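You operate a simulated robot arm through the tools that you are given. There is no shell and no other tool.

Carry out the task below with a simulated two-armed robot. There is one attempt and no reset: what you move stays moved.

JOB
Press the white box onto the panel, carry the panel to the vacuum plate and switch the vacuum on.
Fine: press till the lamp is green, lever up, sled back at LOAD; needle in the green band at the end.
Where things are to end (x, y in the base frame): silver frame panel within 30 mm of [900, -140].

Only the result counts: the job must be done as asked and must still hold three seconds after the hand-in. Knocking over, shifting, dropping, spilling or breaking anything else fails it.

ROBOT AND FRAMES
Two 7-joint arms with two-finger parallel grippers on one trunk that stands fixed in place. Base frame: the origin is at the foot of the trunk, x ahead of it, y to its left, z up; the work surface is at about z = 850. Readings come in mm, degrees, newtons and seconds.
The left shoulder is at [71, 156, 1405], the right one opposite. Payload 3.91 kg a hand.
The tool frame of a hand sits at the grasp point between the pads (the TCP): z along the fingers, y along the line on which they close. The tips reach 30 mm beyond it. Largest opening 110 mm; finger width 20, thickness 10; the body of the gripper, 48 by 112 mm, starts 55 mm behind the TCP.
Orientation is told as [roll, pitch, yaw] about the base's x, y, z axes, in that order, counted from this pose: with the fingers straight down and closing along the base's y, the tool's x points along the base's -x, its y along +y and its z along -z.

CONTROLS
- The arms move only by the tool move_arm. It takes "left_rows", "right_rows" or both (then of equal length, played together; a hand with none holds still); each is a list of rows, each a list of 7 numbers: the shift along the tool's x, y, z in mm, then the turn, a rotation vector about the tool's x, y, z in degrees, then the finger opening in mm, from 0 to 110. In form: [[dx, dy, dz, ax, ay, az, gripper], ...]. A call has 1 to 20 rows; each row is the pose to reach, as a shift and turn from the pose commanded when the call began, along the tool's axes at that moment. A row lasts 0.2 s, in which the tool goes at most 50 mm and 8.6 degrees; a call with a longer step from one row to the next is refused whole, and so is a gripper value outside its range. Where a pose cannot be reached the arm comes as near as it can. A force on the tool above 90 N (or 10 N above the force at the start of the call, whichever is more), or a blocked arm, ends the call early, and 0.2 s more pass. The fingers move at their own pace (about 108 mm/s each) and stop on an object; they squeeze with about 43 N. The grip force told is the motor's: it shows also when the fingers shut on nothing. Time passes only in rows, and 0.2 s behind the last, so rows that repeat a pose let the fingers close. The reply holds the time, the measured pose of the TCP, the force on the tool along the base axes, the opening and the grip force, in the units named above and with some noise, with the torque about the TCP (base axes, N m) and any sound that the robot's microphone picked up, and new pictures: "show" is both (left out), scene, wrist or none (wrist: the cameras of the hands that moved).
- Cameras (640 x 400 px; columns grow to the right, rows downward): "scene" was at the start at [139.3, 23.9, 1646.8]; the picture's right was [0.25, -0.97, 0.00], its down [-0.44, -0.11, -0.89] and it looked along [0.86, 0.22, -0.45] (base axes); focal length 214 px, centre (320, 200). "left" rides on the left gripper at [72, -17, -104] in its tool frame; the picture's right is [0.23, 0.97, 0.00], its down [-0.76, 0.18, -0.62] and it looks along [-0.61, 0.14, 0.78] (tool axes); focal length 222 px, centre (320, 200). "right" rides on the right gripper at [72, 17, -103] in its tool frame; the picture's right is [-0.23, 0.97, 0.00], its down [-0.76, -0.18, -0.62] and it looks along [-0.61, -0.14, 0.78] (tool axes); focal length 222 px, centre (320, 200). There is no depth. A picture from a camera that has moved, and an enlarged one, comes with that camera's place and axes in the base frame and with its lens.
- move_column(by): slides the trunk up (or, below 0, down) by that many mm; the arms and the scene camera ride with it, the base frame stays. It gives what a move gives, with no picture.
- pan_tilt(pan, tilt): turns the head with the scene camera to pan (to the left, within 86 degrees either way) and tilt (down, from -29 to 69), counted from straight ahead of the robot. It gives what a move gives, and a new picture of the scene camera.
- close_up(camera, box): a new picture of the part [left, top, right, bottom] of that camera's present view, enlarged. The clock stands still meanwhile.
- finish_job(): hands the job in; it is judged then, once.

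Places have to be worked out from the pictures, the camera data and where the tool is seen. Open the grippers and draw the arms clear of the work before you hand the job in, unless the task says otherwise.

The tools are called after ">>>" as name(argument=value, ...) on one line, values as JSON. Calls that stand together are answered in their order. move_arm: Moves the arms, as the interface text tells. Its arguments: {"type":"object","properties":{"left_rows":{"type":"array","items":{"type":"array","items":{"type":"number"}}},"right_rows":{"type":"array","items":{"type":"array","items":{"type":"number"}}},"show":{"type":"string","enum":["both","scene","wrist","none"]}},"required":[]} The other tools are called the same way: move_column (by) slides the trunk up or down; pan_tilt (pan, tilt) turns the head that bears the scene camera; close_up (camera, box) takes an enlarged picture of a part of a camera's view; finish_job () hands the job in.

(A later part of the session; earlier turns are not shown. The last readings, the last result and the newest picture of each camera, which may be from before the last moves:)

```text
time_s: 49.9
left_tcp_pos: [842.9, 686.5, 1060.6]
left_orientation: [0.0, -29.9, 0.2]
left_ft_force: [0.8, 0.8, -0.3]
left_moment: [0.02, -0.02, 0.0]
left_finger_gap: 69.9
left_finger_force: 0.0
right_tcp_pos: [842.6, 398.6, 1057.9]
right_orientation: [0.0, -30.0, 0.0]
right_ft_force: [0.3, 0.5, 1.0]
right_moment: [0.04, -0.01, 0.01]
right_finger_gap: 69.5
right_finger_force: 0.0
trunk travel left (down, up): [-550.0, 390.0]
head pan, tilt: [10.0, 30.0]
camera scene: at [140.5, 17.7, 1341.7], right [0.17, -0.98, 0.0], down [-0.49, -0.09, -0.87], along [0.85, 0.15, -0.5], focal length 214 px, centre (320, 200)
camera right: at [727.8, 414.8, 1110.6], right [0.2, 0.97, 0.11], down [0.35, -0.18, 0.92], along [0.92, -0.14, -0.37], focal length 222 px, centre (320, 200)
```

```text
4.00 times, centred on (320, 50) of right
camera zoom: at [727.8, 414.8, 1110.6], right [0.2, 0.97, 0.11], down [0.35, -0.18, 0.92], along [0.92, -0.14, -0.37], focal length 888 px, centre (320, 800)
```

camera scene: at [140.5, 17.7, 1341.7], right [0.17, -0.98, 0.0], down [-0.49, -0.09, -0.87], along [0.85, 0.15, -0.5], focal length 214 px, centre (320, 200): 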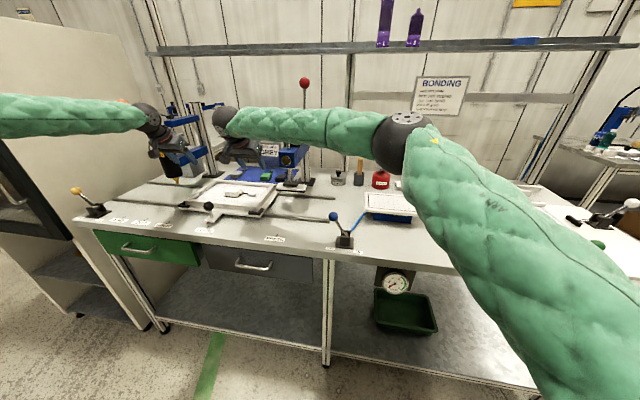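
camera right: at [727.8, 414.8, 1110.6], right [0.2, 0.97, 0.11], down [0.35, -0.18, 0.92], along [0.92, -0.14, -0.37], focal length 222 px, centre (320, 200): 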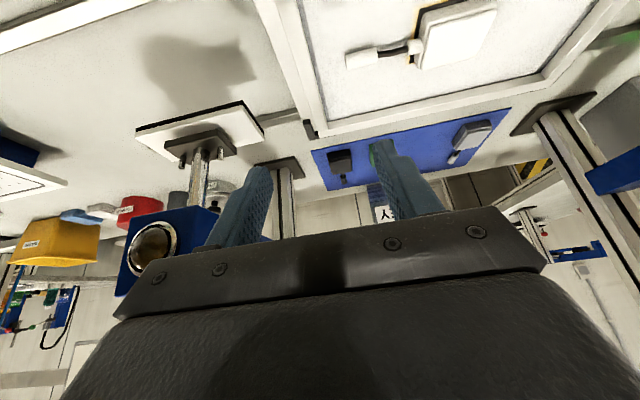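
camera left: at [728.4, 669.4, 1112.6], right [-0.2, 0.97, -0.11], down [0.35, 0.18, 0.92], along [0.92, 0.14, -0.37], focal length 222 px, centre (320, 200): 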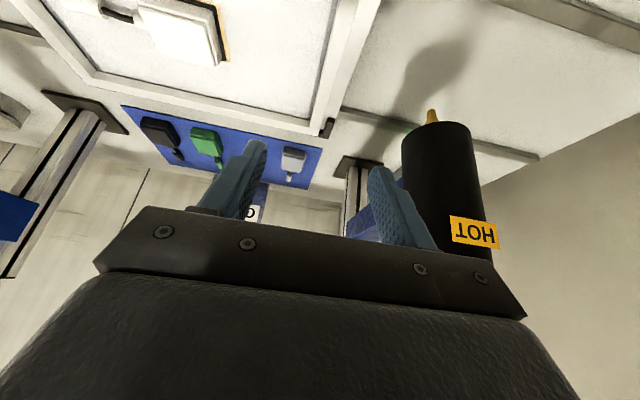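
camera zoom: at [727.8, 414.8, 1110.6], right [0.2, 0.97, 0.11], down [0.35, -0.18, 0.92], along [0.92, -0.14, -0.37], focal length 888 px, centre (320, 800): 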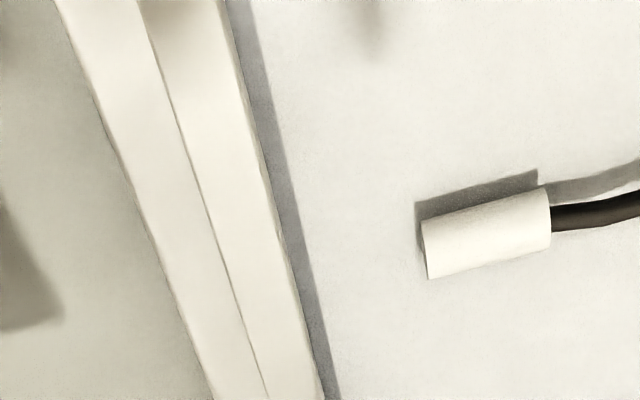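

In tool coordinates the left rail centre is +1.9 mm and the right rail centre −7 mm off each hand, and the box's plug lies near the right hand's inner finger, so I narrow the opening to 40 mm. I bring both hands to just above the rails at mid-panel.

>>> move_arm(left_rows=[[6, 1.9, 32, 0, 0, 0, 55], [12, 1.9, 64, 0, 0, 0, 45], [18, 1.9, 96, 0, 0, 0, 40], [24.3, 1.9, 128, 0, 0, 0, 40], [24.3, 1.9, 128, 0, 0, 0, 40]], right_rows=[[6, -3, 32, 0, 0, 0, 55], [12, -7, 64, 0, 0, 0, 45], [18, -7, 96, 0, 0, 0, 40], [24.3, -7, 128, 0, 0, 0, 40], [24.3, -7, 128, 0, 0, 0, 40]], show="both")

>>> close_up(camera="left", box=[260, 100, 380, 220])

>>> close_up(camera="right", box=[260, 100, 380, 220])

>>> close_up(camera="scene", box=[140, 110, 300, 230])

```text
time_s: 51.0
left_tcp_pos: [884.7, 687.9, 939.7]
left_orientation: [0.0, -30.1, 0.1]
left_ft_force: [0.1, 0.2, -0.1]
left_moment: [-0.02, 0.04, -0.01]
left_finger_gap: 40.2
left_finger_force: 0.1
right_tcp_pos: [882.4, 390.5, 936.4]
right_orientation: [0.1, -30.1, 0.0]
right_ft_force: [-0.5, 0.3, 0.2]
right_moment: [0.06, 0.05, -0.01]
right_finger_gap: 39.9
right_finger_force: 0.2
trunk travel left (down, up): [-550.0, 390.0]
head pan, tilt: [10.0, 30.0]
camera scene: at [138.2, 16.5, 1342.1], right [0.17, -0.98, 0.0], down [-0.49, -0.09, -0.87], along [0.85, 0.15, -0.5], focal length 214 px, centre (320, 200)
camera right: at [767.8, 406.7, 989.7], right [0.2, 0.97, 0.11], down [0.35, -0.18, 0.92], along [0.92, -0.14, -0.37], focal length 222 px, centre (320, 200)
camera left: at [770.2, 670.5, 993.1], right [-0.2, 0.97, -0.11], down [0.35, 0.18, 0.92], along [0.92, 0.14, -0.37], focal length 222 px, centre (320, 200)
```

scene: 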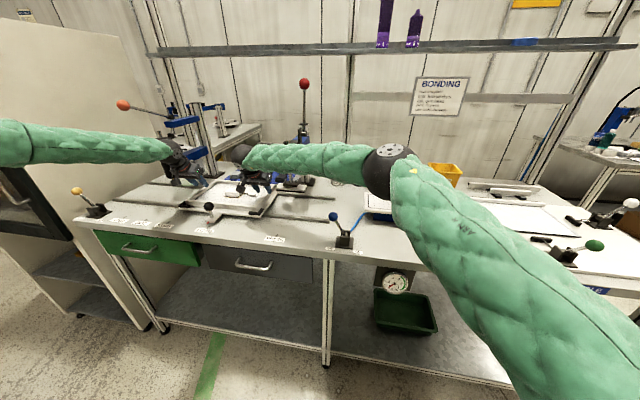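
right: 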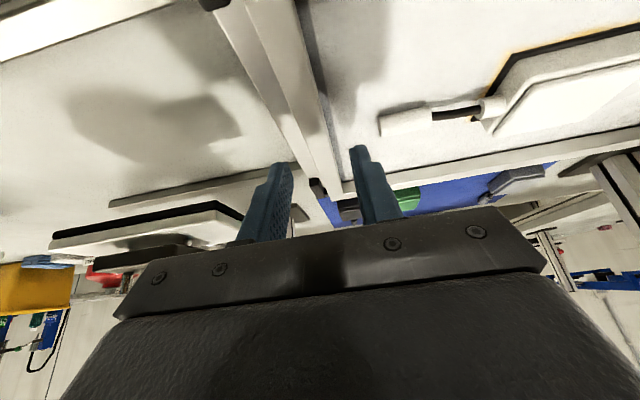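
left: 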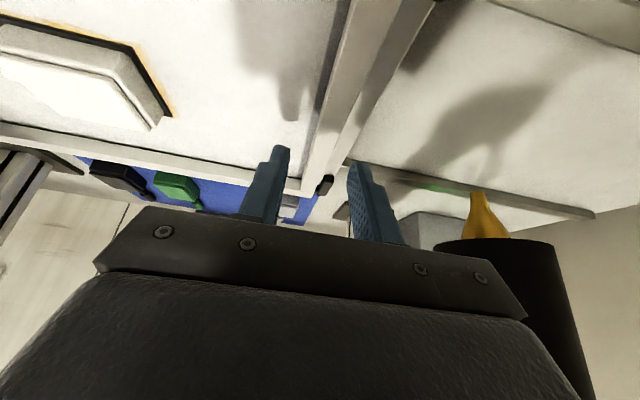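

```text
3.33 times, centred on (320, 160) of left
camera zoom: at [770.2, 670.5, 993.1], right [-0.2, 0.97, -0.11], down [0.35, 0.18, 0.92], along [0.92, 0.14, -0.37], focal length 740 px, centre (320, 333)
```

zoom: 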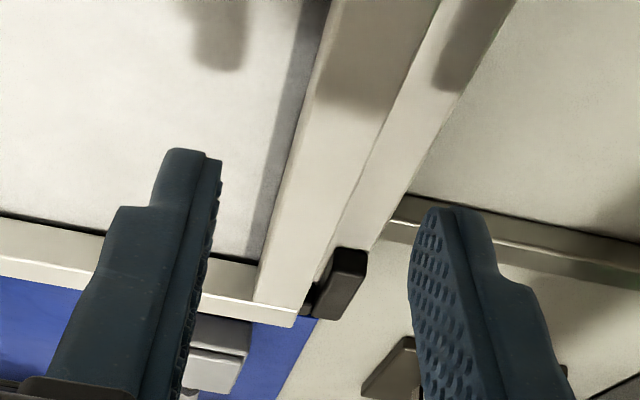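

```text
3.33 times, centred on (320, 160) of right
camera zoom: at [767.8, 406.7, 989.7], right [0.2, 0.97, 0.11], down [0.35, -0.18, 0.92], along [0.92, -0.14, -0.37], focal length 740 px, centre (320, 333)
```

zoom: 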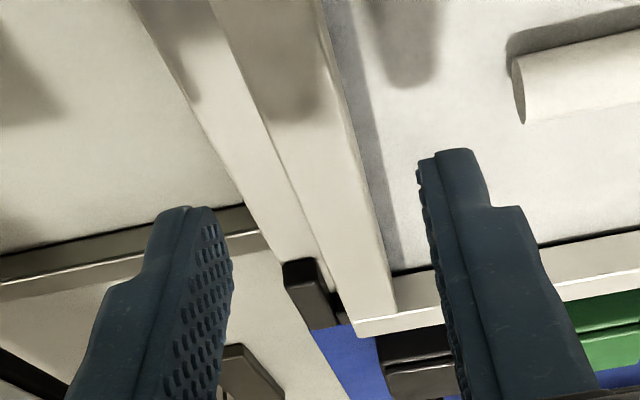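

```text
3.33 times, centred on (220, 170) of scene
camera zoom: at [138.2, 16.5, 1342.1], right [0.17, -0.98, 0.0], down [-0.49, -0.09, -0.87], along [0.85, 0.15, -0.5], focal length 715 px, centre (653, 300)
```

zoom: 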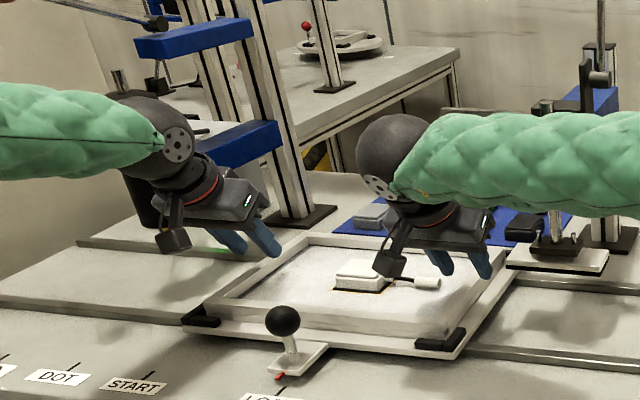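

Right hand is centred on its rail; the left needs about +2.3 mm. I lower both hands 14 mm with that correction and check the forces.

>>> move_arm(left_rows=[[0, 2.3, 0, 0, 0, 0, 40], [3.5, 2.3, 6.1, 0, 0, 0, 40], [7, 2.3, 12.1, 0, 0, 0, 40]], right_rows=[[0, 0, 0, 0, 0, 0, 40], [3.5, 0, 6.1, 0, 0, 0, 40], [7, 0, 12.1, 0, 0, 0, 40]], show="wrist")

>>> close_up(camera="left", box=[260, 100, 380, 220])

>>> close_up(camera="right", box=[260, 100, 380, 220])

```text
time_s: 51.9
left_tcp_pos: [884.7, 690.0, 924.9]
left_orientation: [0.0, -30.0, 0.0]
left_ft_force: [0.5, 0.3, -0.6]
left_moment: [0.03, -0.01, 0.0]
left_finger_gap: 40.0
left_finger_force: 0.0
right_tcp_pos: [882.8, 392.2, 921.7]
right_orientation: [0.0, -29.9, 0.0]
right_ft_force: [0.6, 0.0, 1.0]
right_moment: [-0.04, 0.01, -0.02]
right_finger_gap: 40.0
right_finger_force: 0.0
trunk travel left (down, up): [-550.0, 390.0]
head pan, tilt: [10.0, 30.0]
camera right: at [767.8, 406.8, 974.9], right [0.2, 0.97, 0.11], down [0.35, -0.18, 0.92], along [0.92, -0.14, -0.37], focal length 222 px, centre (320, 200)
camera left: at [770.7, 674.0, 977.8], right [-0.2, 0.97, -0.11], down [0.35, 0.18, 0.92], along [0.92, 0.14, -0.38], focal length 222 px, centre (320, 200)
```

right: 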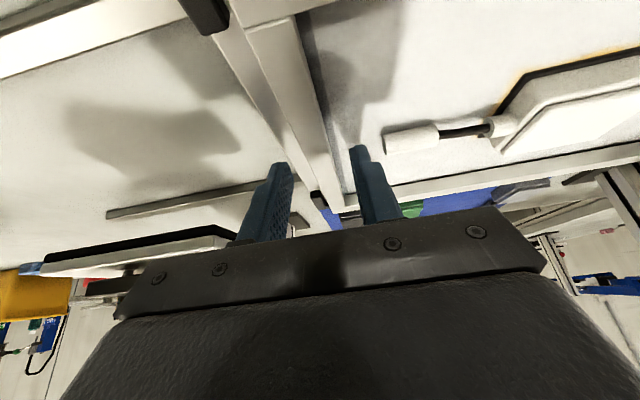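
left: 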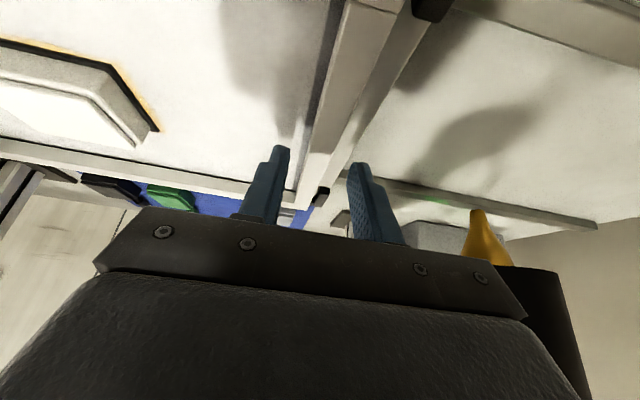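

```text
3.33 times, centred on (320, 160) of left
camera zoom: at [770.7, 674.0, 977.8], right [-0.2, 0.97, -0.11], down [0.35, 0.18, 0.92], along [0.92, 0.14, -0.38], focal length 740 px, centre (320, 333)
```

zoom: 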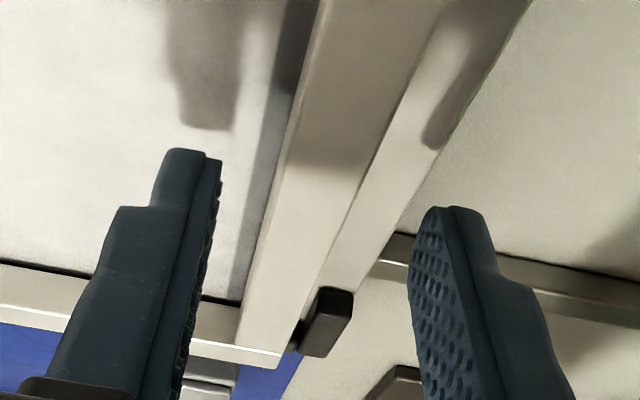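

```text
3.33 times, centred on (320, 160) of right
camera zoom: at [767.8, 406.8, 974.9], right [0.2, 0.97, 0.11], down [0.35, -0.18, 0.92], along [0.92, -0.14, -0.37], focal length 740 px, centre (320, 333)
```

zoom: 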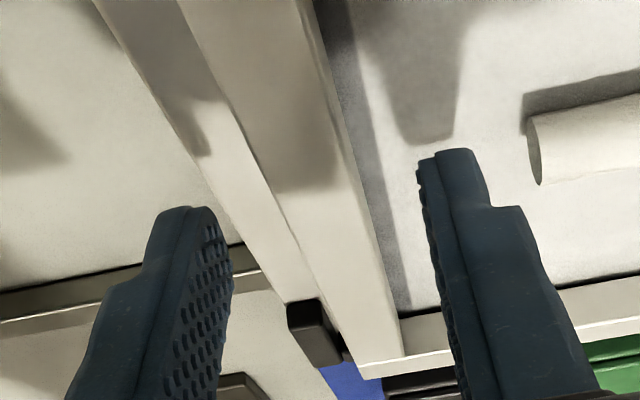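

From the fingers' shadows on the sheet, the left tips are about 5 mm and the right about 2 mm above the sheet, overlapping the rails nicely and centred. I lower the left 3 mm and close both hands gradually on the rails.

>>> move_arm(left_rows=[[0.8, 0.2, 1.3, 0, 0, 0, 40], [1.5, 0.2, 2.6, 0, 0, 0, 32], [1.5, 0.2, 2.6, 0, 0, 0, 26], [1.5, 0.2, 2.6, 0, 0, 0, 20], [1.5, 0.2, 2.6, 0, 0, 0, 14], [1.5, 0.2, 2.6, 0, 0, 0, 8], [1.5, 0.2, 2.6, 0, 0, 0, 5]], right_rows=[[0, -0.5, 0, 0, 0, 0, 40], [0.2, -0.5, 0.4, 0, 0, 0, 32], [0.2, -0.5, 0.4, 0, 0, 0, 26], [0.2, -0.5, 0.4, 0, 0, 0, 20], [0.2, -0.5, 0.4, 0, 0, 0, 14], [0.2, -0.5, 0.4, 0, 0, 0, 8], [0.2, -0.5, 0.4, 0, 0, 0, 5]], show="wrist")

>>> close_up(camera="left", box=[260, 100, 380, 220])

>>> close_up(camera="right", box=[260, 100, 380, 220])

```text
time_s: 53.5
left_tcp_pos: [884.0, 689.5, 922.0]
left_orientation: [-0.1, -29.9, 0.0]
left_ft_force: [-2.7, -27.9, 0.0]
left_moment: [-0.77, 0.11, -0.33]
left_finger_gap: 15.4
left_finger_force: 42.7
right_tcp_pos: [881.7, 390.5, 922.8]
right_orientation: [0.1, -30.0, 0.0]
right_ft_force: [2.3, 27.5, 0.0]
right_moment: [0.77, -0.12, 0.14]
right_finger_gap: 15.3
right_finger_force: 42.7
trunk travel left (down, up): [-550.0, 390.0]
head pan, tilt: [10.0, 30.0]
camera right: at [766.9, 406.8, 975.1], right [0.2, 0.97, 0.11], down [0.35, -0.18, 0.92], along [0.92, -0.14, -0.37], focal length 222 px, centre (320, 200)
camera left: at [771.4, 672.4, 975.3], right [-0.2, 0.97, -0.11], down [0.35, 0.18, 0.92], along [0.92, 0.14, -0.37], focal length 222 px, centre (320, 200)
```

right: 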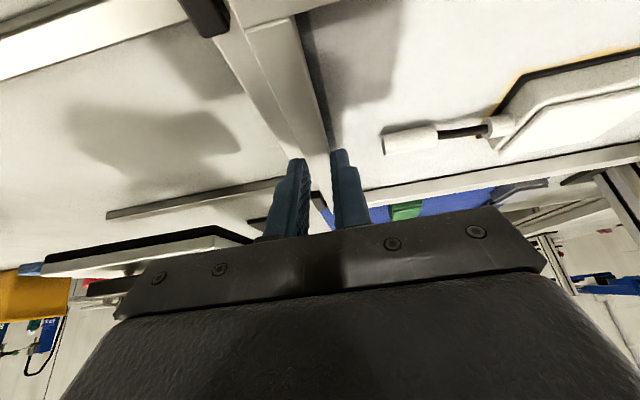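
left: 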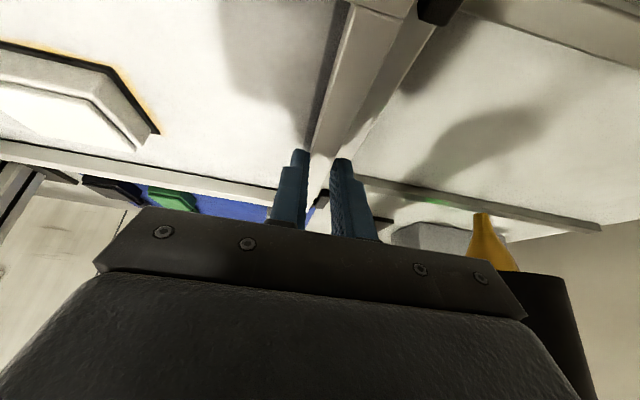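

```text
3.33 times, centred on (320, 160) of left
camera zoom: at [771.4, 672.4, 975.3], right [-0.2, 0.97, -0.11], down [0.35, 0.18, 0.92], along [0.92, 0.14, -0.37], focal length 740 px, centre (320, 333)
```

zoom: 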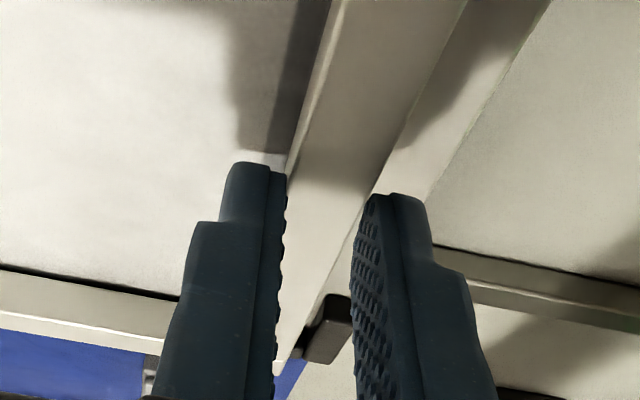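

```text
3.33 times, centred on (320, 160) of right
camera zoom: at [766.9, 406.8, 975.1], right [0.2, 0.97, 0.11], down [0.35, -0.18, 0.92], along [0.92, -0.14, -0.37], focal length 740 px, centre (320, 333)
```

zoom: 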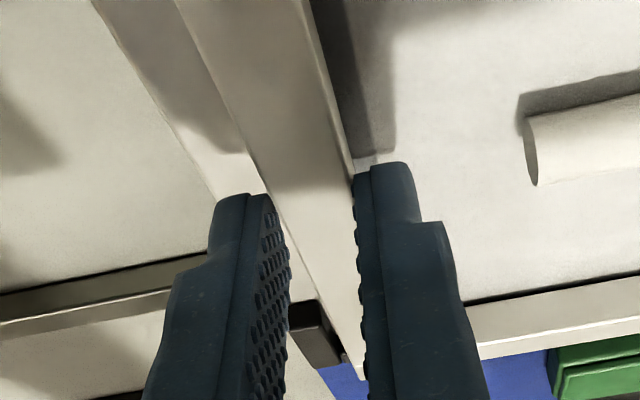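

Both rails are gripped (15.4 mm), with the hands pulling outward against each other at 28 N. I ease each hand 1 mm inward to relieve that.

>>> move_arm(left_rows=[[0, -1, 0, 0, 0, 0, 5], [0, -1, 0, 0, 0, 0, 5]], right_rows=[[0, 1, 0, 0, 0, 0, 5], [0, 1, 0, 0, 0, 0, 5]], show="none")

```text
time_s: 54.0
left_tcp_pos: [885.1, 690.6, 922.5]
left_orientation: [0.1, -30.0, -0.1]
left_ft_force: [-1.9, -29.1, 3.7]
left_moment: [-0.72, 0.84, -0.31]
left_finger_gap: 15.5
left_finger_force: 43.0
right_tcp_pos: [882.9, 389.1, 921.8]
right_orientation: [0.0, -29.8, 0.1]
right_ft_force: [-0.2, 28.9, 1.0]
right_moment: [0.74, -0.12, 0.23]
right_finger_gap: 15.8
right_finger_force: 42.4
trunk travel left (down, up): [-550.0, 390.0]
head pan, tilt: [10.0, 30.0]
```

The force did not change noticeably, so I test a further 2 mm inward on each side to see how it responds.

>>> move_arm(left_rows=[[0, -1, 0, 0, 0, 0, 5], [0, -2, 0, 0, 0, 0, 5], [0, -2, 0, 0, 0, 0, 5]], right_rows=[[0, 1, 0, 0, 0, 0, 5], [0, 2, 0, 0, 0, 0, 5], [0, 2, 0, 0, 0, 0, 5]], show="none")

```text
time_s: 54.9
left_tcp_pos: [884.8, 688.2, 922.3]
left_orientation: [0.0, -30.1, 0.2]
left_ft_force: [6.0, -6.3, 10.0]
left_moment: [-0.16, -0.95, 0.09]
left_finger_gap: 15.7
left_finger_force: 43.0
right_tcp_pos: [883.1, 390.9, 922.4]
right_orientation: [-0.1, -30.0, -0.1]
right_ft_force: [-2.4, 7.9, 0.4]
right_moment: [0.2, 1.35, 0.29]
right_finger_gap: 15.9
right_finger_force: 42.6
trunk travel left (down, up): [-550.0, 390.0]
head pan, tilt: [10.0, 30.0]
```

The internal force is down to 7 N. I lift both hands slowly by 15 mm and check that the panel comes up level.

>>> move_arm(left_rows=[[-1.5, 0, -2.6, 0, 0, 0, 5], [-3, 0, -5.2, 0, 0, 0, 5], [-5, 0, -8.7, 0, 0, 0, 5], [-7.5, 0, -13, 0, 0, 0, 5], [-7.5, 0, -13, 0, 0, 0, 5]], right_rows=[[-1.5, 0, -2.6, 0, 0, 0, 5], [-3, 0, -5.2, 0, 0, 0, 5], [-5, 0, -8.7, 0, 0, 0, 5], [-7.5, 0, -13, 0, 0, 0, 5], [-7.5, 0, -13, 0, 0, 0, 5]], show="both")

>>> close_up(camera="scene", box=[140, 130, 300, 230])

```text
time_s: 56.0
left_tcp_pos: [885.3, 689.7, 934.9]
left_orientation: [0.0, -29.8, 0.1]
left_ft_force: [0.8, 15.9, -5.2]
left_moment: [0.44, 1.06, 0.2]
left_finger_gap: 15.8
left_finger_force: 43.3
right_tcp_pos: [885.2, 390.7, 936.8]
right_orientation: [-0.1, -29.9, -0.1]
right_ft_force: [-1.2, -15.0, -4.4]
right_moment: [-0.29, -0.93, 0.06]
right_finger_gap: 15.6
right_finger_force: 43.1
trunk travel left (down, up): [-550.0, 390.0]
head pan, tilt: [10.0, 30.0]
camera scene: at [140.6, 17.7, 1341.6], right [0.17, -0.98, 0.0], down [-0.49, -0.09, -0.87], along [0.85, 0.15, -0.5], focal length 214 px, centre (320, 200)
camera right: at [770.1, 407.8, 989.3], right [0.2, 0.97, 0.11], down [0.35, -0.18, 0.92], along [0.92, -0.14, -0.37], focal length 222 px, centre (320, 200)
camera left: at [771.3, 672.0, 987.5], right [-0.2, 0.97, -0.11], down [0.35, 0.18, 0.92], along [0.92, 0.14, -0.38], focal length 222 px, centre (320, 200)
```

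scene: 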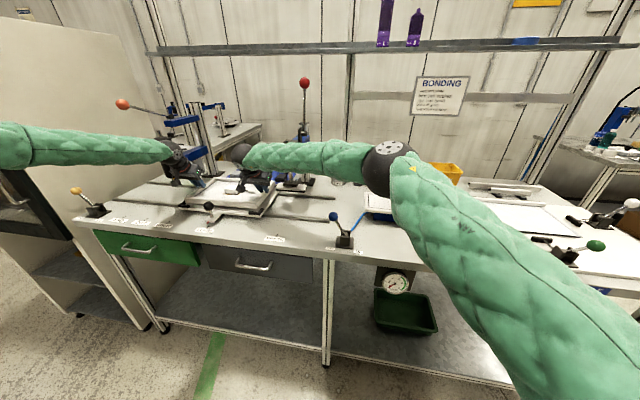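
right: 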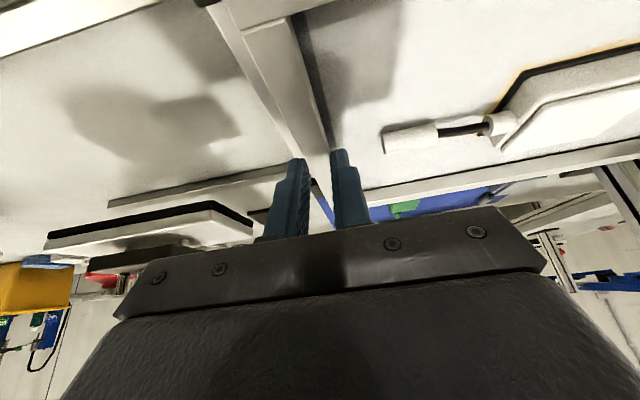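
left: 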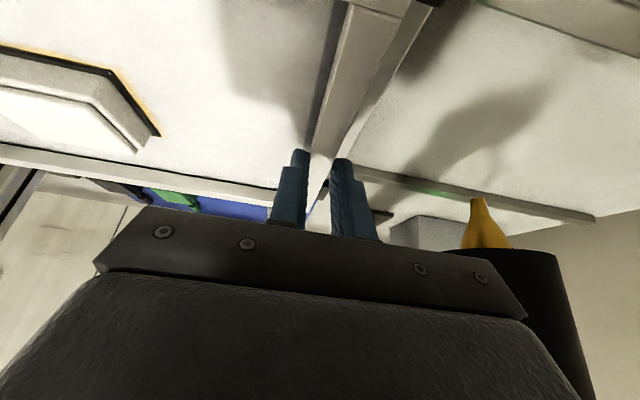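

```text
4.00 times, centred on (220, 180) of scene
camera zoom: at [140.6, 17.7, 1341.6], right [0.17, -0.98, 0.0], down [-0.49, -0.09, -0.87], along [0.85, 0.15, -0.5], focal length 858 px, centre (720, 280)
```

zoom: 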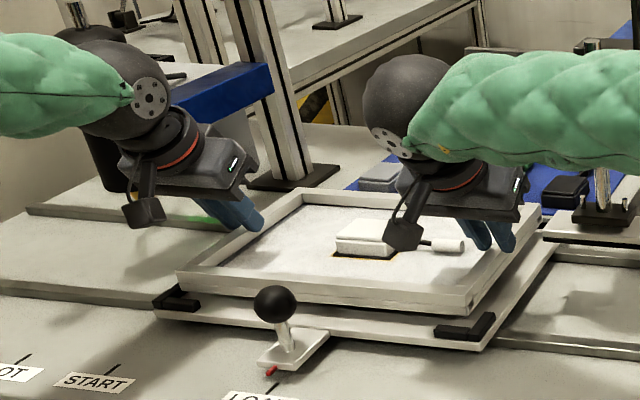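

The panel is up, level, weighing about 1 kg shared evenly. I lift another 70 mm to clear the sled knob, easing the hands outward slightly.

>>> move_arm(left_rows=[[-5, 0.2, -8.7, 0, 0, 0, 5], [-10, 0.4, -17.3, 0, 0, 0, 5], [-15, 0.7, -26, 0, 0, 0, 5], [-20, 0.7, -34.6, 0, 0, 0, 5], [-25, 0.7, -43.3, 0, 0, 0, 5], [-30, 0.7, -52, 0, 0, 0, 5], [-35, 0.7, -60.6, 0, 0, 0, 5]], right_rows=[[-5, -0.2, -8.7, 0, 0, 0, 5], [-10, -0.4, -17.3, 0, 0, 0, 5], [-15, -0.7, -26, 0, 0, 0, 5], [-20, -0.7, -34.6, 0, 0, 0, 5], [-25, -0.7, -43.3, 0, 0, 0, 5], [-30, -0.7, -52, 0, 0, 0, 5], [-35, -0.7, -60.6, 0, 0, 0, 5]], show="scene")

>>> close_up(camera="scene", box=[140, 100, 320, 230])

```text
time_s: 57.6
left_tcp_pos: [885.1, 689.4, 1005.9]
left_orientation: [0.0, -29.8, 0.2]
left_ft_force: [1.3, 23.7, -3.6]
left_moment: [0.51, -0.82, 0.36]
left_finger_gap: 15.5
left_finger_force: 43.3
right_tcp_pos: [883.6, 391.4, 1007.2]
right_orientation: [0.0, -30.0, -0.1]
right_ft_force: [-1.4, -24.4, -5.0]
right_moment: [-0.78, 1.0, -0.06]
right_finger_gap: 15.7
right_finger_force: 42.8
trunk travel left (down, up): [-550.0, 390.0]
head pan, tilt: [10.0, 30.0]
camera scene: at [140.1, 17.5, 1341.7], right [0.17, -0.98, 0.0], down [-0.49, -0.09, -0.87], along [0.85, 0.15, -0.5], focal length 214 px, centre (320, 200)
```

scene: 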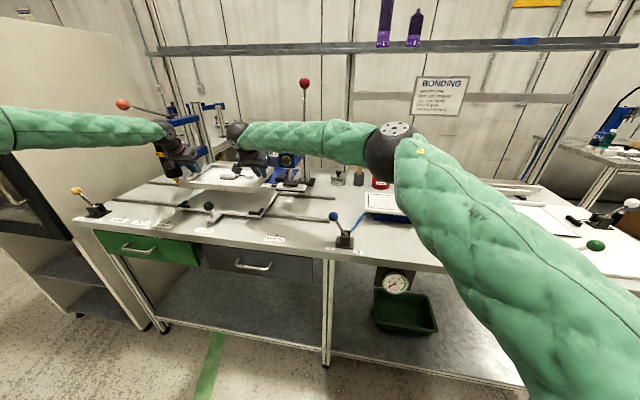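

```text
3.08 times, centred on (230, 165) of scene
camera zoom: at [140.1, 17.5, 1341.7], right [0.17, -0.98, 0.0], down [-0.49, -0.09, -0.87], along [0.85, 0.15, -0.5], focal length 660 px, centre (597, 308)
```

zoom: 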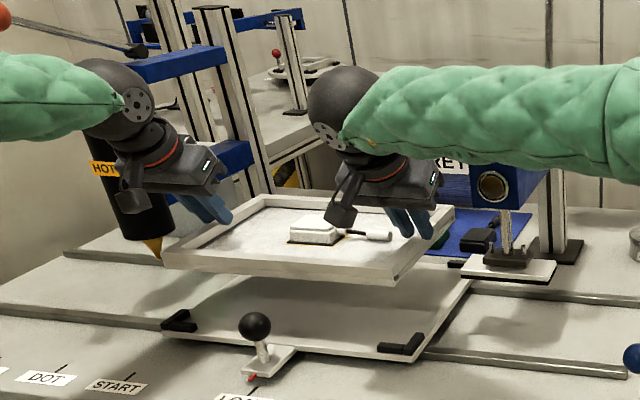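

The panel is clear of the sled and level. I now draw it back 250 mm toward the robot while rising a little, so it will pass in front of the press, relieving the squeeze by 1 mm per hand.

>>> move_arm(left_rows=[[9, 0.4, -9, 0, 0, 0, 5], [27, 0.8, -26, 0, 0, 0, 5], [46, 1, -44, 0, 0, 0, 5], [65, 1, -62, 0, 0, 0, 5], [84, 1, -79.7, 0, 0, 0, 5], [103, 1, -97.7, 0, 0, 0, 5], [122, 1, -115.8, 0, 0, 0, 5], [141, 1, -133.8, 0, 0, 0, 5], [160, 1, -151.8, 0, 0, 0, 5], [177, 1, -168, 0, 0, 0, 5], [186.5, 1, -177, 0, 0, 0, 5]], right_rows=[[9, -0.4, -9, 0, 0, 0, 5], [27, -0.8, -26, 0, 0, 0, 5], [46, -1, -44, 0, 0, 0, 5], [65, -1, -62, 0, 0, 0, 5], [84, -1, -79.7, 0, 0, 0, 5], [103, -1, -97.7, 0, 0, 0, 5], [122, -1, -115.8, 0, 0, 0, 5], [141, -1, -133.8, 0, 0, 0, 5], [160, -1, -151.8, 0, 0, 0, 5], [177, -1, -168, 0, 0, 0, 5], [186.5, -1, -177, 0, 0, 0, 5]], show="scene")

>>> close_up(camera="scene", box=[100, 80, 340, 260])

```text
time_s: 60.0
left_tcp_pos: [634.4, 689.9, 1067.4]
left_orientation: [-0.1, -29.9, 0.0]
left_ft_force: [0.7, -27.3, -3.2]
left_moment: [-0.81, 0.23, -0.22]
left_finger_gap: 15.9
left_finger_force: 43.3
right_tcp_pos: [632.4, 391.1, 1068.3]
right_orientation: [0.1, -30.0, 0.1]
right_ft_force: [-0.7, 27.1, -4.5]
right_moment: [0.63, -0.07, 0.31]
right_finger_gap: 15.8
right_finger_force: 43.0
trunk travel left (down, up): [-550.0, 390.0]
head pan, tilt: [10.0, 30.0]
camera scene: at [139.9, 17.7, 1341.8], right [0.17, -0.98, 0.0], down [-0.49, -0.09, -0.87], along [0.85, 0.15, -0.5], focal length 214 px, centre (320, 200)
```

scene: 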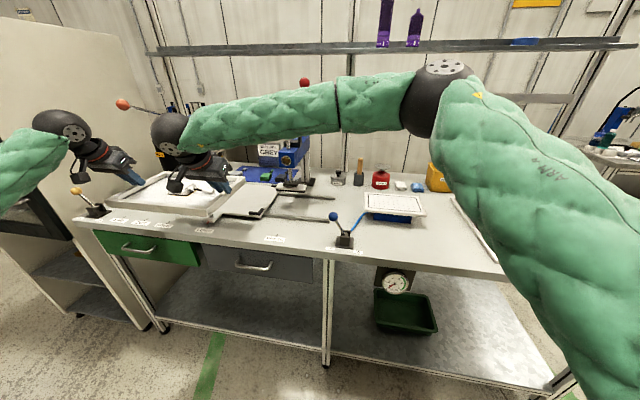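

```text
2.22 times, centred on (220, 170) of scene
camera zoom: at [139.9, 17.7, 1341.8], right [0.17, -0.98, 0.0], down [-0.49, -0.09, -0.87], along [0.85, 0.15, -0.5], focal length 477 px, centre (542, 267)
```

zoom: 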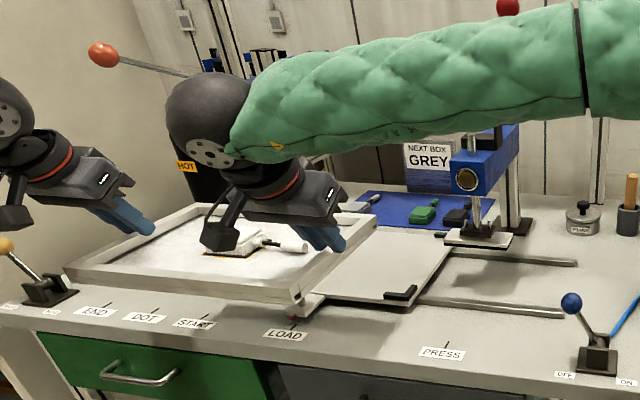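

The panel is level in front of the press, with about 27 N of stretch, so I bring the hands 0.5 mm in. I now carry it toward −y in two stages.

>>> move_arm(left_rows=[[0, -10.5, 0, 0, 0, 0, 5], [0, -35.5, 0, 0, 0, 0, 5], [0, -70.5, 0, 0, 0, 0, 5], [0, -110.5, 0, 0, 0, 0, 5], [0, -150.5, 0, 0, 0, 0, 5], [0, -190.5, 0, 0, 0, 0, 5], [0, -230.5, 0, 0, 0, 0, 5], [0, -270.5, 0, 0, 0, 0, 5], [0, -305.5, 0, 0, 0, 0, 5], [0, -330.5, 0, 0, 0, 0, 5], [0, -340.5, 0, 0, 0, 0, 5]], right_rows=[[0, -9.5, 0, 0, 0, 0, 5], [0, -34.5, 0, 0, 0, 0, 5], [0, -69.5, 0, 0, 0, 0, 5], [0, -109.5, 0, 0, 0, 0, 5], [0, -149.5, 0, 0, 0, 0, 5], [0, -189.5, 0, 0, 0, 0, 5], [0, -229.5, 0, 0, 0, 0, 5], [0, -269.5, 0, 0, 0, 0, 5], [0, -304.5, 0, 0, 0, 0, 5], [0, -329.5, 0, 0, 0, 0, 5], [0, -339.5, 0, 0, 0, 0, 5]], show="scene")

```text
time_s: 62.5
left_tcp_pos: [633.9, 349.6, 1068.7]
left_orientation: [-0.2, -30.1, 0.0]
left_ft_force: [2.0, -48.9, -4.1]
left_moment: [-1.4, -0.27, -0.27]
left_finger_gap: 15.6
left_finger_force: 42.8
right_tcp_pos: [632.1, 51.1, 1068.0]
right_orientation: [0.1, -29.9, 0.0]
right_ft_force: [0.0, 49.1, -4.3]
right_moment: [1.24, 0.42, 0.52]
right_finger_gap: 15.5
right_finger_force: 42.4
trunk travel left (down, up): [-550.0, 390.0]
head pan, tilt: [10.0, 30.0]
camera scene: at [140.3, 17.0, 1341.7], right [0.17, -0.98, 0.0], down [-0.49, -0.09, -0.87], along [0.85, 0.15, -0.5], focal length 214 px, centre (320, 200)
```

scene: 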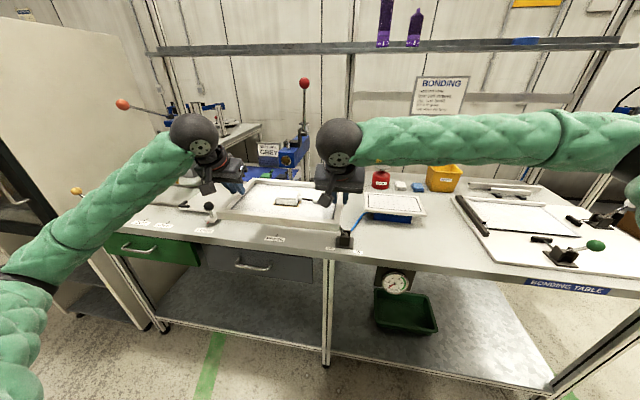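

Stretch has grown to 49 N, so I bring the hands 1 mm inward each while carrying on another 170 mm.

>>> move_arm(left_rows=[[0, -1, 0, 0, 0, 0, 5], [0, -11, 0, 0, 0, 0, 5], [0, -34, 0, 0, 0, 0, 5], [0, -66, 0, 0, 0, 0, 5], [0, -101, 0, 0, 0, 0, 5], [0, -136, 0, 0, 0, 0, 5], [0, -161, 0, 0, 0, 0, 5], [0, -171, 0, 0, 0, 0, 5]], right_rows=[[0, 1, 0, 0, 0, 0, 5], [0, -9, 0, 0, 0, 0, 5], [0, -32, 0, 0, 0, 0, 5], [0, -64, 0, 0, 0, 0, 5], [0, -99, 0, 0, 0, 0, 5], [0, -134, 0, 0, 0, 0, 5], [0, -159, 0, 0, 0, 0, 5], [0, -169, 0, 0, 0, 0, 5]], show="scene")

```text
time_s: 64.2
left_tcp_pos: [636.3, 178.5, 1066.5]
left_orientation: [0.0, -29.9, 0.2]
left_ft_force: [1.4, -11.1, -4.4]
left_moment: [-0.3, -0.12, 0.04]
left_finger_gap: 15.5
left_finger_force: 43.1
right_tcp_pos: [633.5, -120.0, 1066.4]
right_orientation: [0.0, -29.9, 0.0]
right_ft_force: [-1.2, 9.7, -4.2]
right_moment: [0.26, 0.25, 0.28]
right_finger_gap: 15.8
right_finger_force: 43.3
trunk travel left (down, up): [-550.0, 390.0]
head pan, tilt: [10.0, 30.0]
camera scene: at [140.1, 16.6, 1341.7], right [0.17, -0.98, 0.0], down [-0.49, -0.09, -0.87], along [0.85, 0.15, -0.5], focal length 214 px, centre (320, 200)
```

scene: 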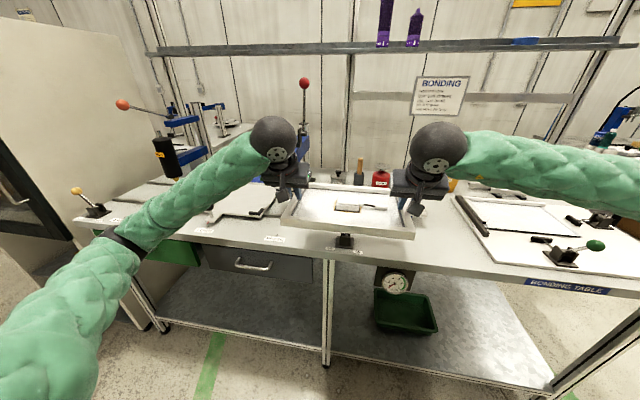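

Good: stretch is down to 10 N and the panel is centred at y≈29. I carry it the remaining 169 mm to y≈−140.

>>> move_arm(left_rows=[[0, -10, 0, 0, 0, 0, 5], [0, -33, 0, 0, 0, 0, 5], [0, -65, 0, 0, 0, 0, 5], [0, -100, 0, 0, 0, 0, 5], [0, -135, 0, 0, 0, 0, 5], [0, -160, 0, 0, 0, 0, 5], [0, -169, 0, 0, 0, 0, 5], [0, -169, 0, 0, 0, 0, 5]], right_rows=[[0, -10, 0, 0, 0, 0, 5], [0, -33, 0, 0, 0, 0, 5], [0, -65, 0, 0, 0, 0, 5], [0, -100, 0, 0, 0, 0, 5], [0, -135, 0, 0, 0, 0, 5], [0, -160, 0, 0, 0, 0, 5], [0, -169, 0, 0, 0, 0, 5], [0, -169, 0, 0, 0, 0, 5]], show="both")

>>> close_up(camera="scene", box=[280, 110, 520, 260])

```text
time_s: 66.0
left_tcp_pos: [637.4, 9.2, 1064.6]
left_orientation: [0.1, -29.9, 0.1]
left_ft_force: [-0.8, 34.7, -5.3]
left_moment: [0.92, 0.29, 0.04]
left_finger_gap: 15.6
left_finger_force: 43.2
right_tcp_pos: [632.2, -289.3, 1066.3]
right_orientation: [0.0, -29.9, -0.2]
right_ft_force: [1.0, -34.8, -4.5]
right_moment: [-0.89, -0.15, -0.47]
right_finger_gap: 15.6
right_finger_force: 42.7
trunk travel left (down, up): [-550.0, 390.0]
head pan, tilt: [10.0, 30.0]
camera scene: at [140.2, 16.5, 1341.7], right [0.17, -0.98, 0.0], down [-0.49, -0.09, -0.87], along [0.85, 0.15, -0.5], focal length 214 px, centre (320, 200)
camera right: at [517.1, -273.0, 1119.6], right [0.2, 0.97, 0.11], down [0.35, -0.18, 0.92], along [0.92, -0.14, -0.37], focal length 222 px, centre (320, 200)
camera left: at [523.6, -9.0, 1118.3], right [-0.2, 0.97, -0.11], down [0.35, 0.18, 0.92], along [0.92, 0.14, -0.37], focal length 222 px, centre (320, 200)
```

scene: 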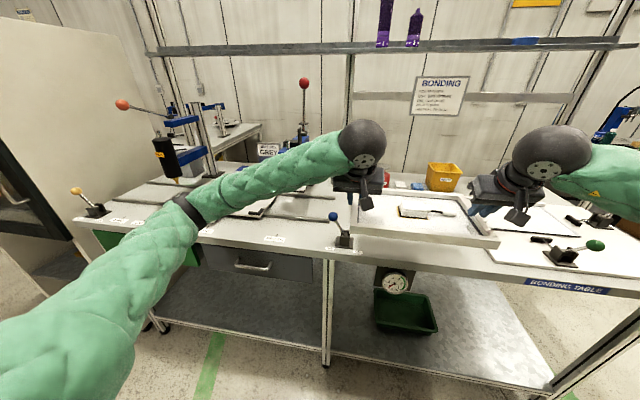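
right: 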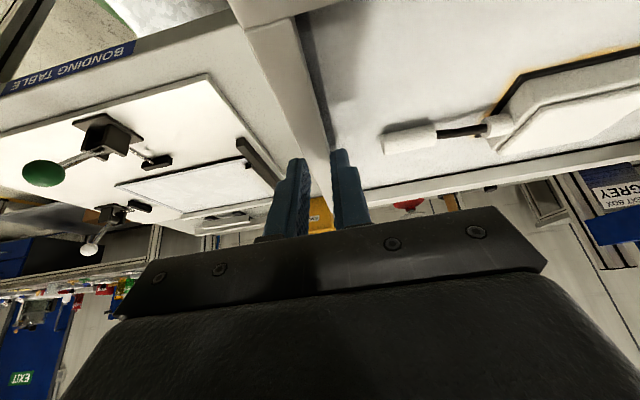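
left: 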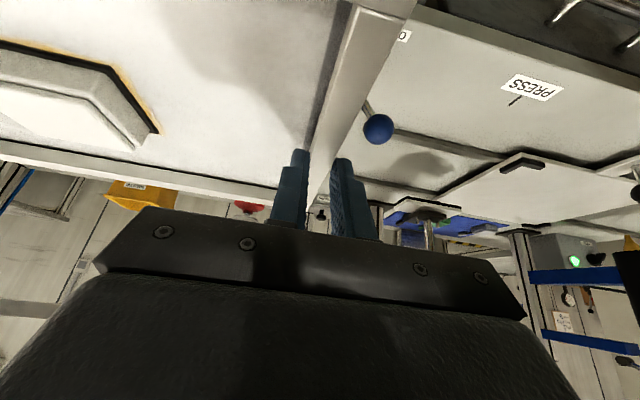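

```text
2.67 times, centred on (400, 185) of scene
camera zoom: at [140.2, 16.5, 1341.7], right [0.17, -0.98, 0.0], down [-0.49, -0.09, -0.87], along [0.85, 0.15, -0.5], focal length 572 px, centre (107, 240)
```

zoom: 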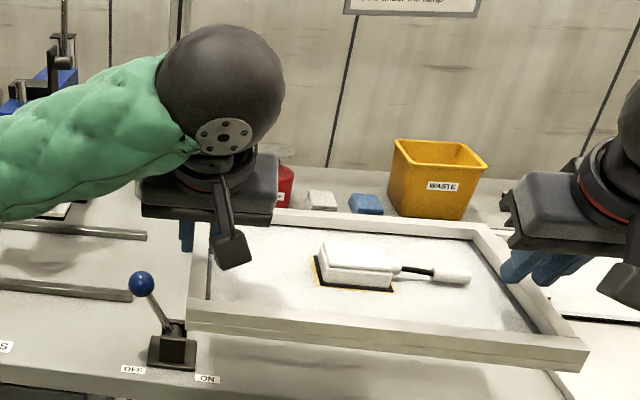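

The panel is centred at y≈−140 and x≈650, level. The vacuum plate's top is near z≈915, centred around (897,−138). I move the panel 250 mm forward over the plate at this height, relieving the squeeze slightly.

>>> move_arm(left_rows=[[-7, 0.4, 4, 0, 0, 0, 5], [-26, 0.7, 15, 0, 0, 0, 5], [-50, 0.7, 29, 0, 0, 0, 5], [-76, 0.7, 44, 0, 0, 0, 5], [-102, 0.7, 59, 0, 0, 0, 5], [-128, 0.7, 74, 0, 0, 0, 5], [-154, 0.7, 89, 0, 0, 0, 5], [-180, 0.7, 104, 0, 0, 0, 5], [-204, 0.7, 118, 0, 0, 0, 5], [-214, 0.7, 124, 0, 0, 0, 5], [-216.5, 0.7, 125, 0, 0, 0, 5]], right_rows=[[-7, -0.4, 4, 0, 0, 0, 5], [-26, -0.7, 15, 0, 0, 0, 5], [-50, -0.7, 29, 0, 0, 0, 5], [-76, -0.7, 44, 0, 0, 0, 5], [-102, -0.7, 59, 0, 0, 0, 5], [-128, -0.7, 74, 0, 0, 0, 5], [-154, -0.7, 89, 0, 0, 0, 5], [-180, -0.7, 104, 0, 0, 0, 5], [-204, -0.7, 118, 0, 0, 0, 5], [-214, -0.7, 124, 0, 0, 0, 5], [-216.5, -0.7, 125, 0, 0, 0, 5]], show="both")

>>> close_up(camera="scene", box=[300, 100, 500, 250])

```text
time_s: 68.5
left_tcp_pos: [888.2, 10.2, 1065.7]
left_orientation: [0.0, -29.9, 0.0]
left_ft_force: [1.3, 9.5, -4.3]
left_moment: [0.22, 0.02, 0.07]
left_finger_gap: 15.5
left_finger_force: 42.6
right_tcp_pos: [883.8, -288.6, 1066.8]
right_orientation: [0.1, -29.9, -0.1]
right_ft_force: [-0.7, -8.8, -4.5]
right_moment: [-0.22, 0.22, 0.01]
right_finger_gap: 15.4
right_finger_force: 43.5
trunk travel left (down, up): [-550.0, 390.0]
head pan, tilt: [10.0, 30.0]
camera scene: at [140.6, 16.3, 1341.7], right [0.17, -0.98, 0.0], down [-0.49, -0.09, -0.87], along [0.85, 0.15, -0.5], focal length 214 px, centre (320, 200)
camera right: at [769.3, -272.8, 1119.9], right [0.2, 0.97, 0.11], down [0.35, -0.18, 0.92], along [0.92, -0.14, -0.38], focal length 222 px, centre (320, 200)
camera left: at [773.0, -8.1, 1118.5], right [-0.2, 0.97, -0.11], down [0.35, 0.18, 0.92], along [0.92, 0.14, -0.38], focal length 222 px, centre (320, 200)
```

scene: 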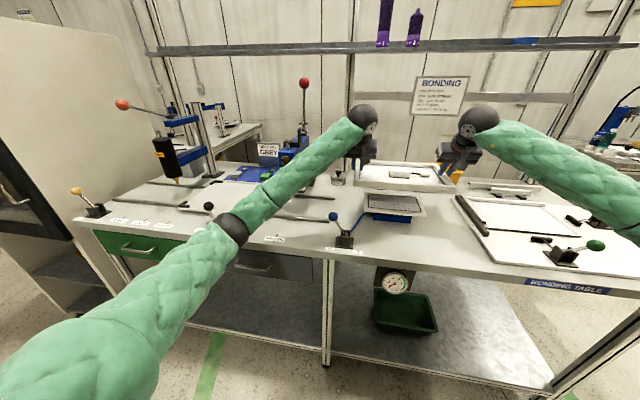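
right: 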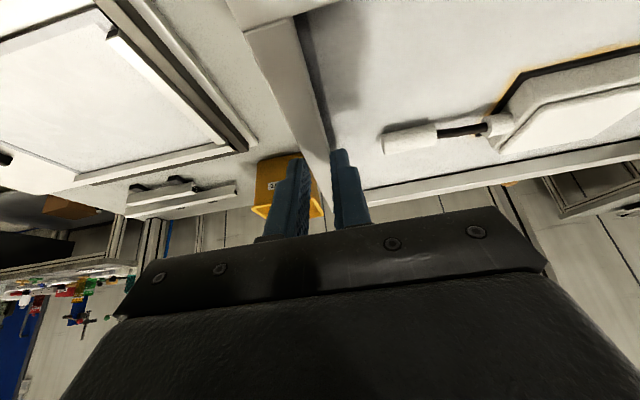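
left: 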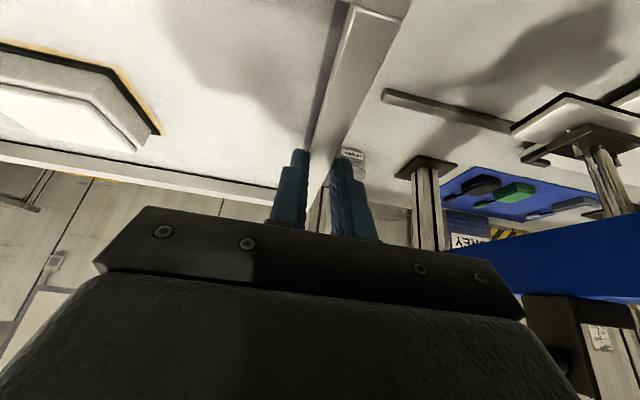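

```text
2.67 times, centred on (400, 175) of scene
camera zoom: at [140.6, 16.3, 1341.7], right [0.17, -0.98, 0.0], down [-0.49, -0.09, -0.87], along [0.85, 0.15, -0.5], focal length 572 px, centre (107, 267)
```

zoom: 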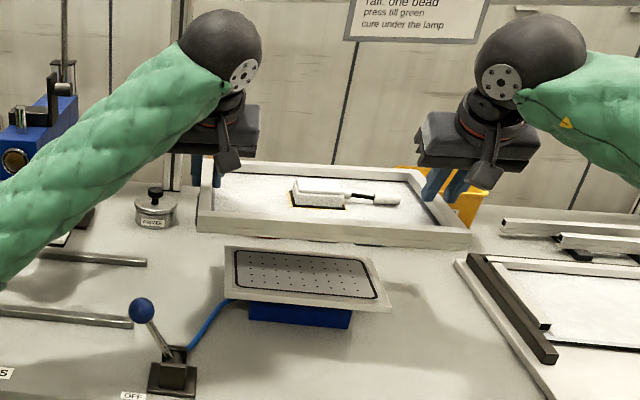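

The panel is above the plate, aligned around (901,−140). I lower it 95 mm, which should leave it about 1–2 cm above the plate.

>>> move_arm(left_rows=[[3.5, 0.2, 6, 0, 0, 0, 5], [10, 0.2, 17.3, 0, 0, 0, 5], [17.5, 0.2, 30.3, 0, 0, 0, 5], [25, 0.2, 43.3, 0, 0, 0, 5], [32.5, 0.2, 56.3, 0, 0, 0, 5], [40, 0.2, 69.3, 0, 0, 0, 5], [45, 0.2, 78, 0, 0, 0, 5], [47.5, 0.2, 82.3, 0, 0, 0, 5]], right_rows=[[3.5, -0.2, 6, 0, 0, 0, 5], [10, -0.2, 17.3, 0, 0, 0, 5], [17.5, -0.2, 30.3, 0, 0, 0, 5], [25, -0.2, 43.3, 0, 0, 0, 5], [32.5, -0.2, 56.3, 0, 0, 0, 5], [40, -0.2, 69.3, 0, 0, 0, 5], [45, -0.2, 78, 0, 0, 0, 5], [47.5, -0.2, 82.3, 0, 0, 0, 5]], show="scene")

>>> close_up(camera="scene", box=[340, 150, 460, 240])

```text
time_s: 70.2
left_tcp_pos: [885.4, 9.2, 970.7]
left_orientation: [-0.1, -29.9, 0.0]
left_ft_force: [0.7, -4.4, -4.3]
left_moment: [-0.08, -0.01, 0.02]
left_finger_gap: 15.7
left_finger_force: 42.9
right_tcp_pos: [883.6, -288.9, 972.4]
right_orientation: [0.0, -29.9, 0.0]
right_ft_force: [-0.2, 3.0, -3.9]
right_moment: [0.06, 0.11, 0.12]
right_finger_gap: 15.5
right_finger_force: 42.9
trunk travel left (down, up): [-550.0, 390.0]
head pan, tilt: [10.0, 30.0]
camera scene: at [140.7, 16.3, 1341.7], right [0.17, -0.98, 0.0], down [-0.49, -0.09, -0.87], along [0.85, 0.15, -0.5], focal length 214 px, centre (320, 200)
```

scene: 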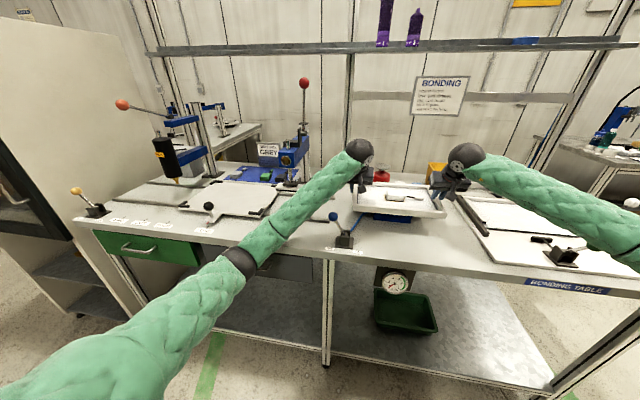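

```text
4.44 times, centred on (400, 195) of scene
camera zoom: at [140.7, 16.3, 1341.7], right [0.17, -0.98, 0.0], down [-0.49, -0.09, -0.87], along [0.85, 0.15, -0.5], focal length 953 px, centre (-36, 222)
```

zoom: 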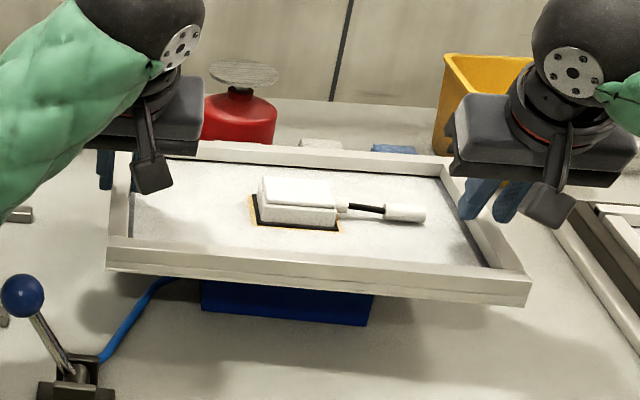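

The panel is level and centred at about (895,−140) above the plate. I lower in small steps while watching the vertical force for contact.

>>> move_arm(left_rows=[[2.5, 0, 4.3, 0, 0, 0, 5], [5, 0, 8.7, 0, 0, 0, 5], [5, 0, 8.7, 0, 0, 0, 5]], right_rows=[[2.5, 0, 4.3, 0, 0, 0, 5], [5, 0, 8.7, 0, 0, 0, 5], [5, 0, 8.7, 0, 0, 0, 5]], show="none")

>>> close_up(camera="scene", box=[340, 170, 460, 240])

```text
time_s: 71.0
left_tcp_pos: [887.5, 9.2, 961.2]
left_orientation: [0.0, -29.8, 0.0]
left_ft_force: [0.0, -2.1, -3.9]
left_moment: [-0.09, 0.24, -0.1]
left_finger_gap: 15.7
left_finger_force: 43.2
right_tcp_pos: [883.7, -289.7, 961.8]
right_orientation: [0.0, -29.9, -0.1]
right_ft_force: [1.0, 2.1, -3.3]
right_moment: [0.1, -0.09, -0.07]
right_finger_gap: 15.5
right_finger_force: 43.0
trunk travel left (down, up): [-550.0, 390.0]
head pan, tilt: [10.0, 30.0]
```

```text
5.33 times, centred on (400, 205) of scene
camera zoom: at [140.5, 16.4, 1341.7], right [0.17, -0.98, 0.0], down [-0.49, -0.09, -0.87], along [0.85, 0.15, -0.5], focal length 1144 px, centre (-107, 173)
```

zoom: 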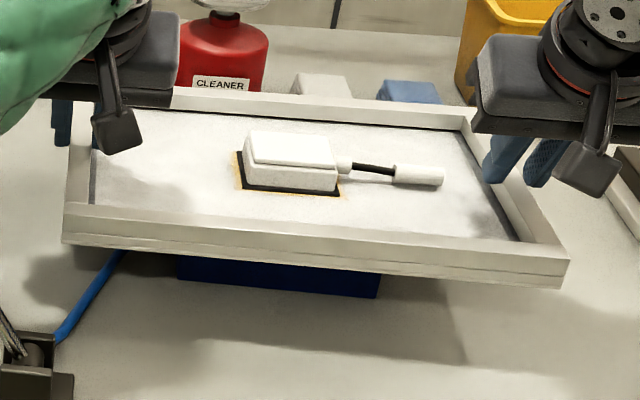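

No contact yet (still carrying about 4 N per hand). I lower 4 mm more and check.

>>> move_arm(left_rows=[[1, 0, 1.7, 0, 0, 0, 5], [2, 0, 3.5, 0, 0, 0, 5], [2, 0, 3.5, 0, 0, 0, 5]], right_rows=[[1, 0, 1.7, 0, 0, 0, 5], [2, 0, 3.5, 0, 0, 0, 5], [2, 0, 3.5, 0, 0, 0, 5]], show="none")

```text
time_s: 71.8
left_tcp_pos: [886.0, 9.2, 956.4]
left_orientation: [0.1, -30.0, -0.1]
left_ft_force: [1.0, -4.0, -5.4]
left_moment: [-0.04, -0.08, 0.0]
left_finger_gap: 15.7
left_finger_force: 42.8
right_tcp_pos: [882.5, -289.6, 959.0]
right_orientation: [0.0, -29.9, -0.1]
right_ft_force: [0.0, 4.2, -4.8]
right_moment: [0.15, 0.25, 0.08]
right_finger_gap: 15.4
right_finger_force: 42.5
trunk travel left (down, up): [-550.0, 390.0]
head pan, tilt: [10.0, 30.0]
```

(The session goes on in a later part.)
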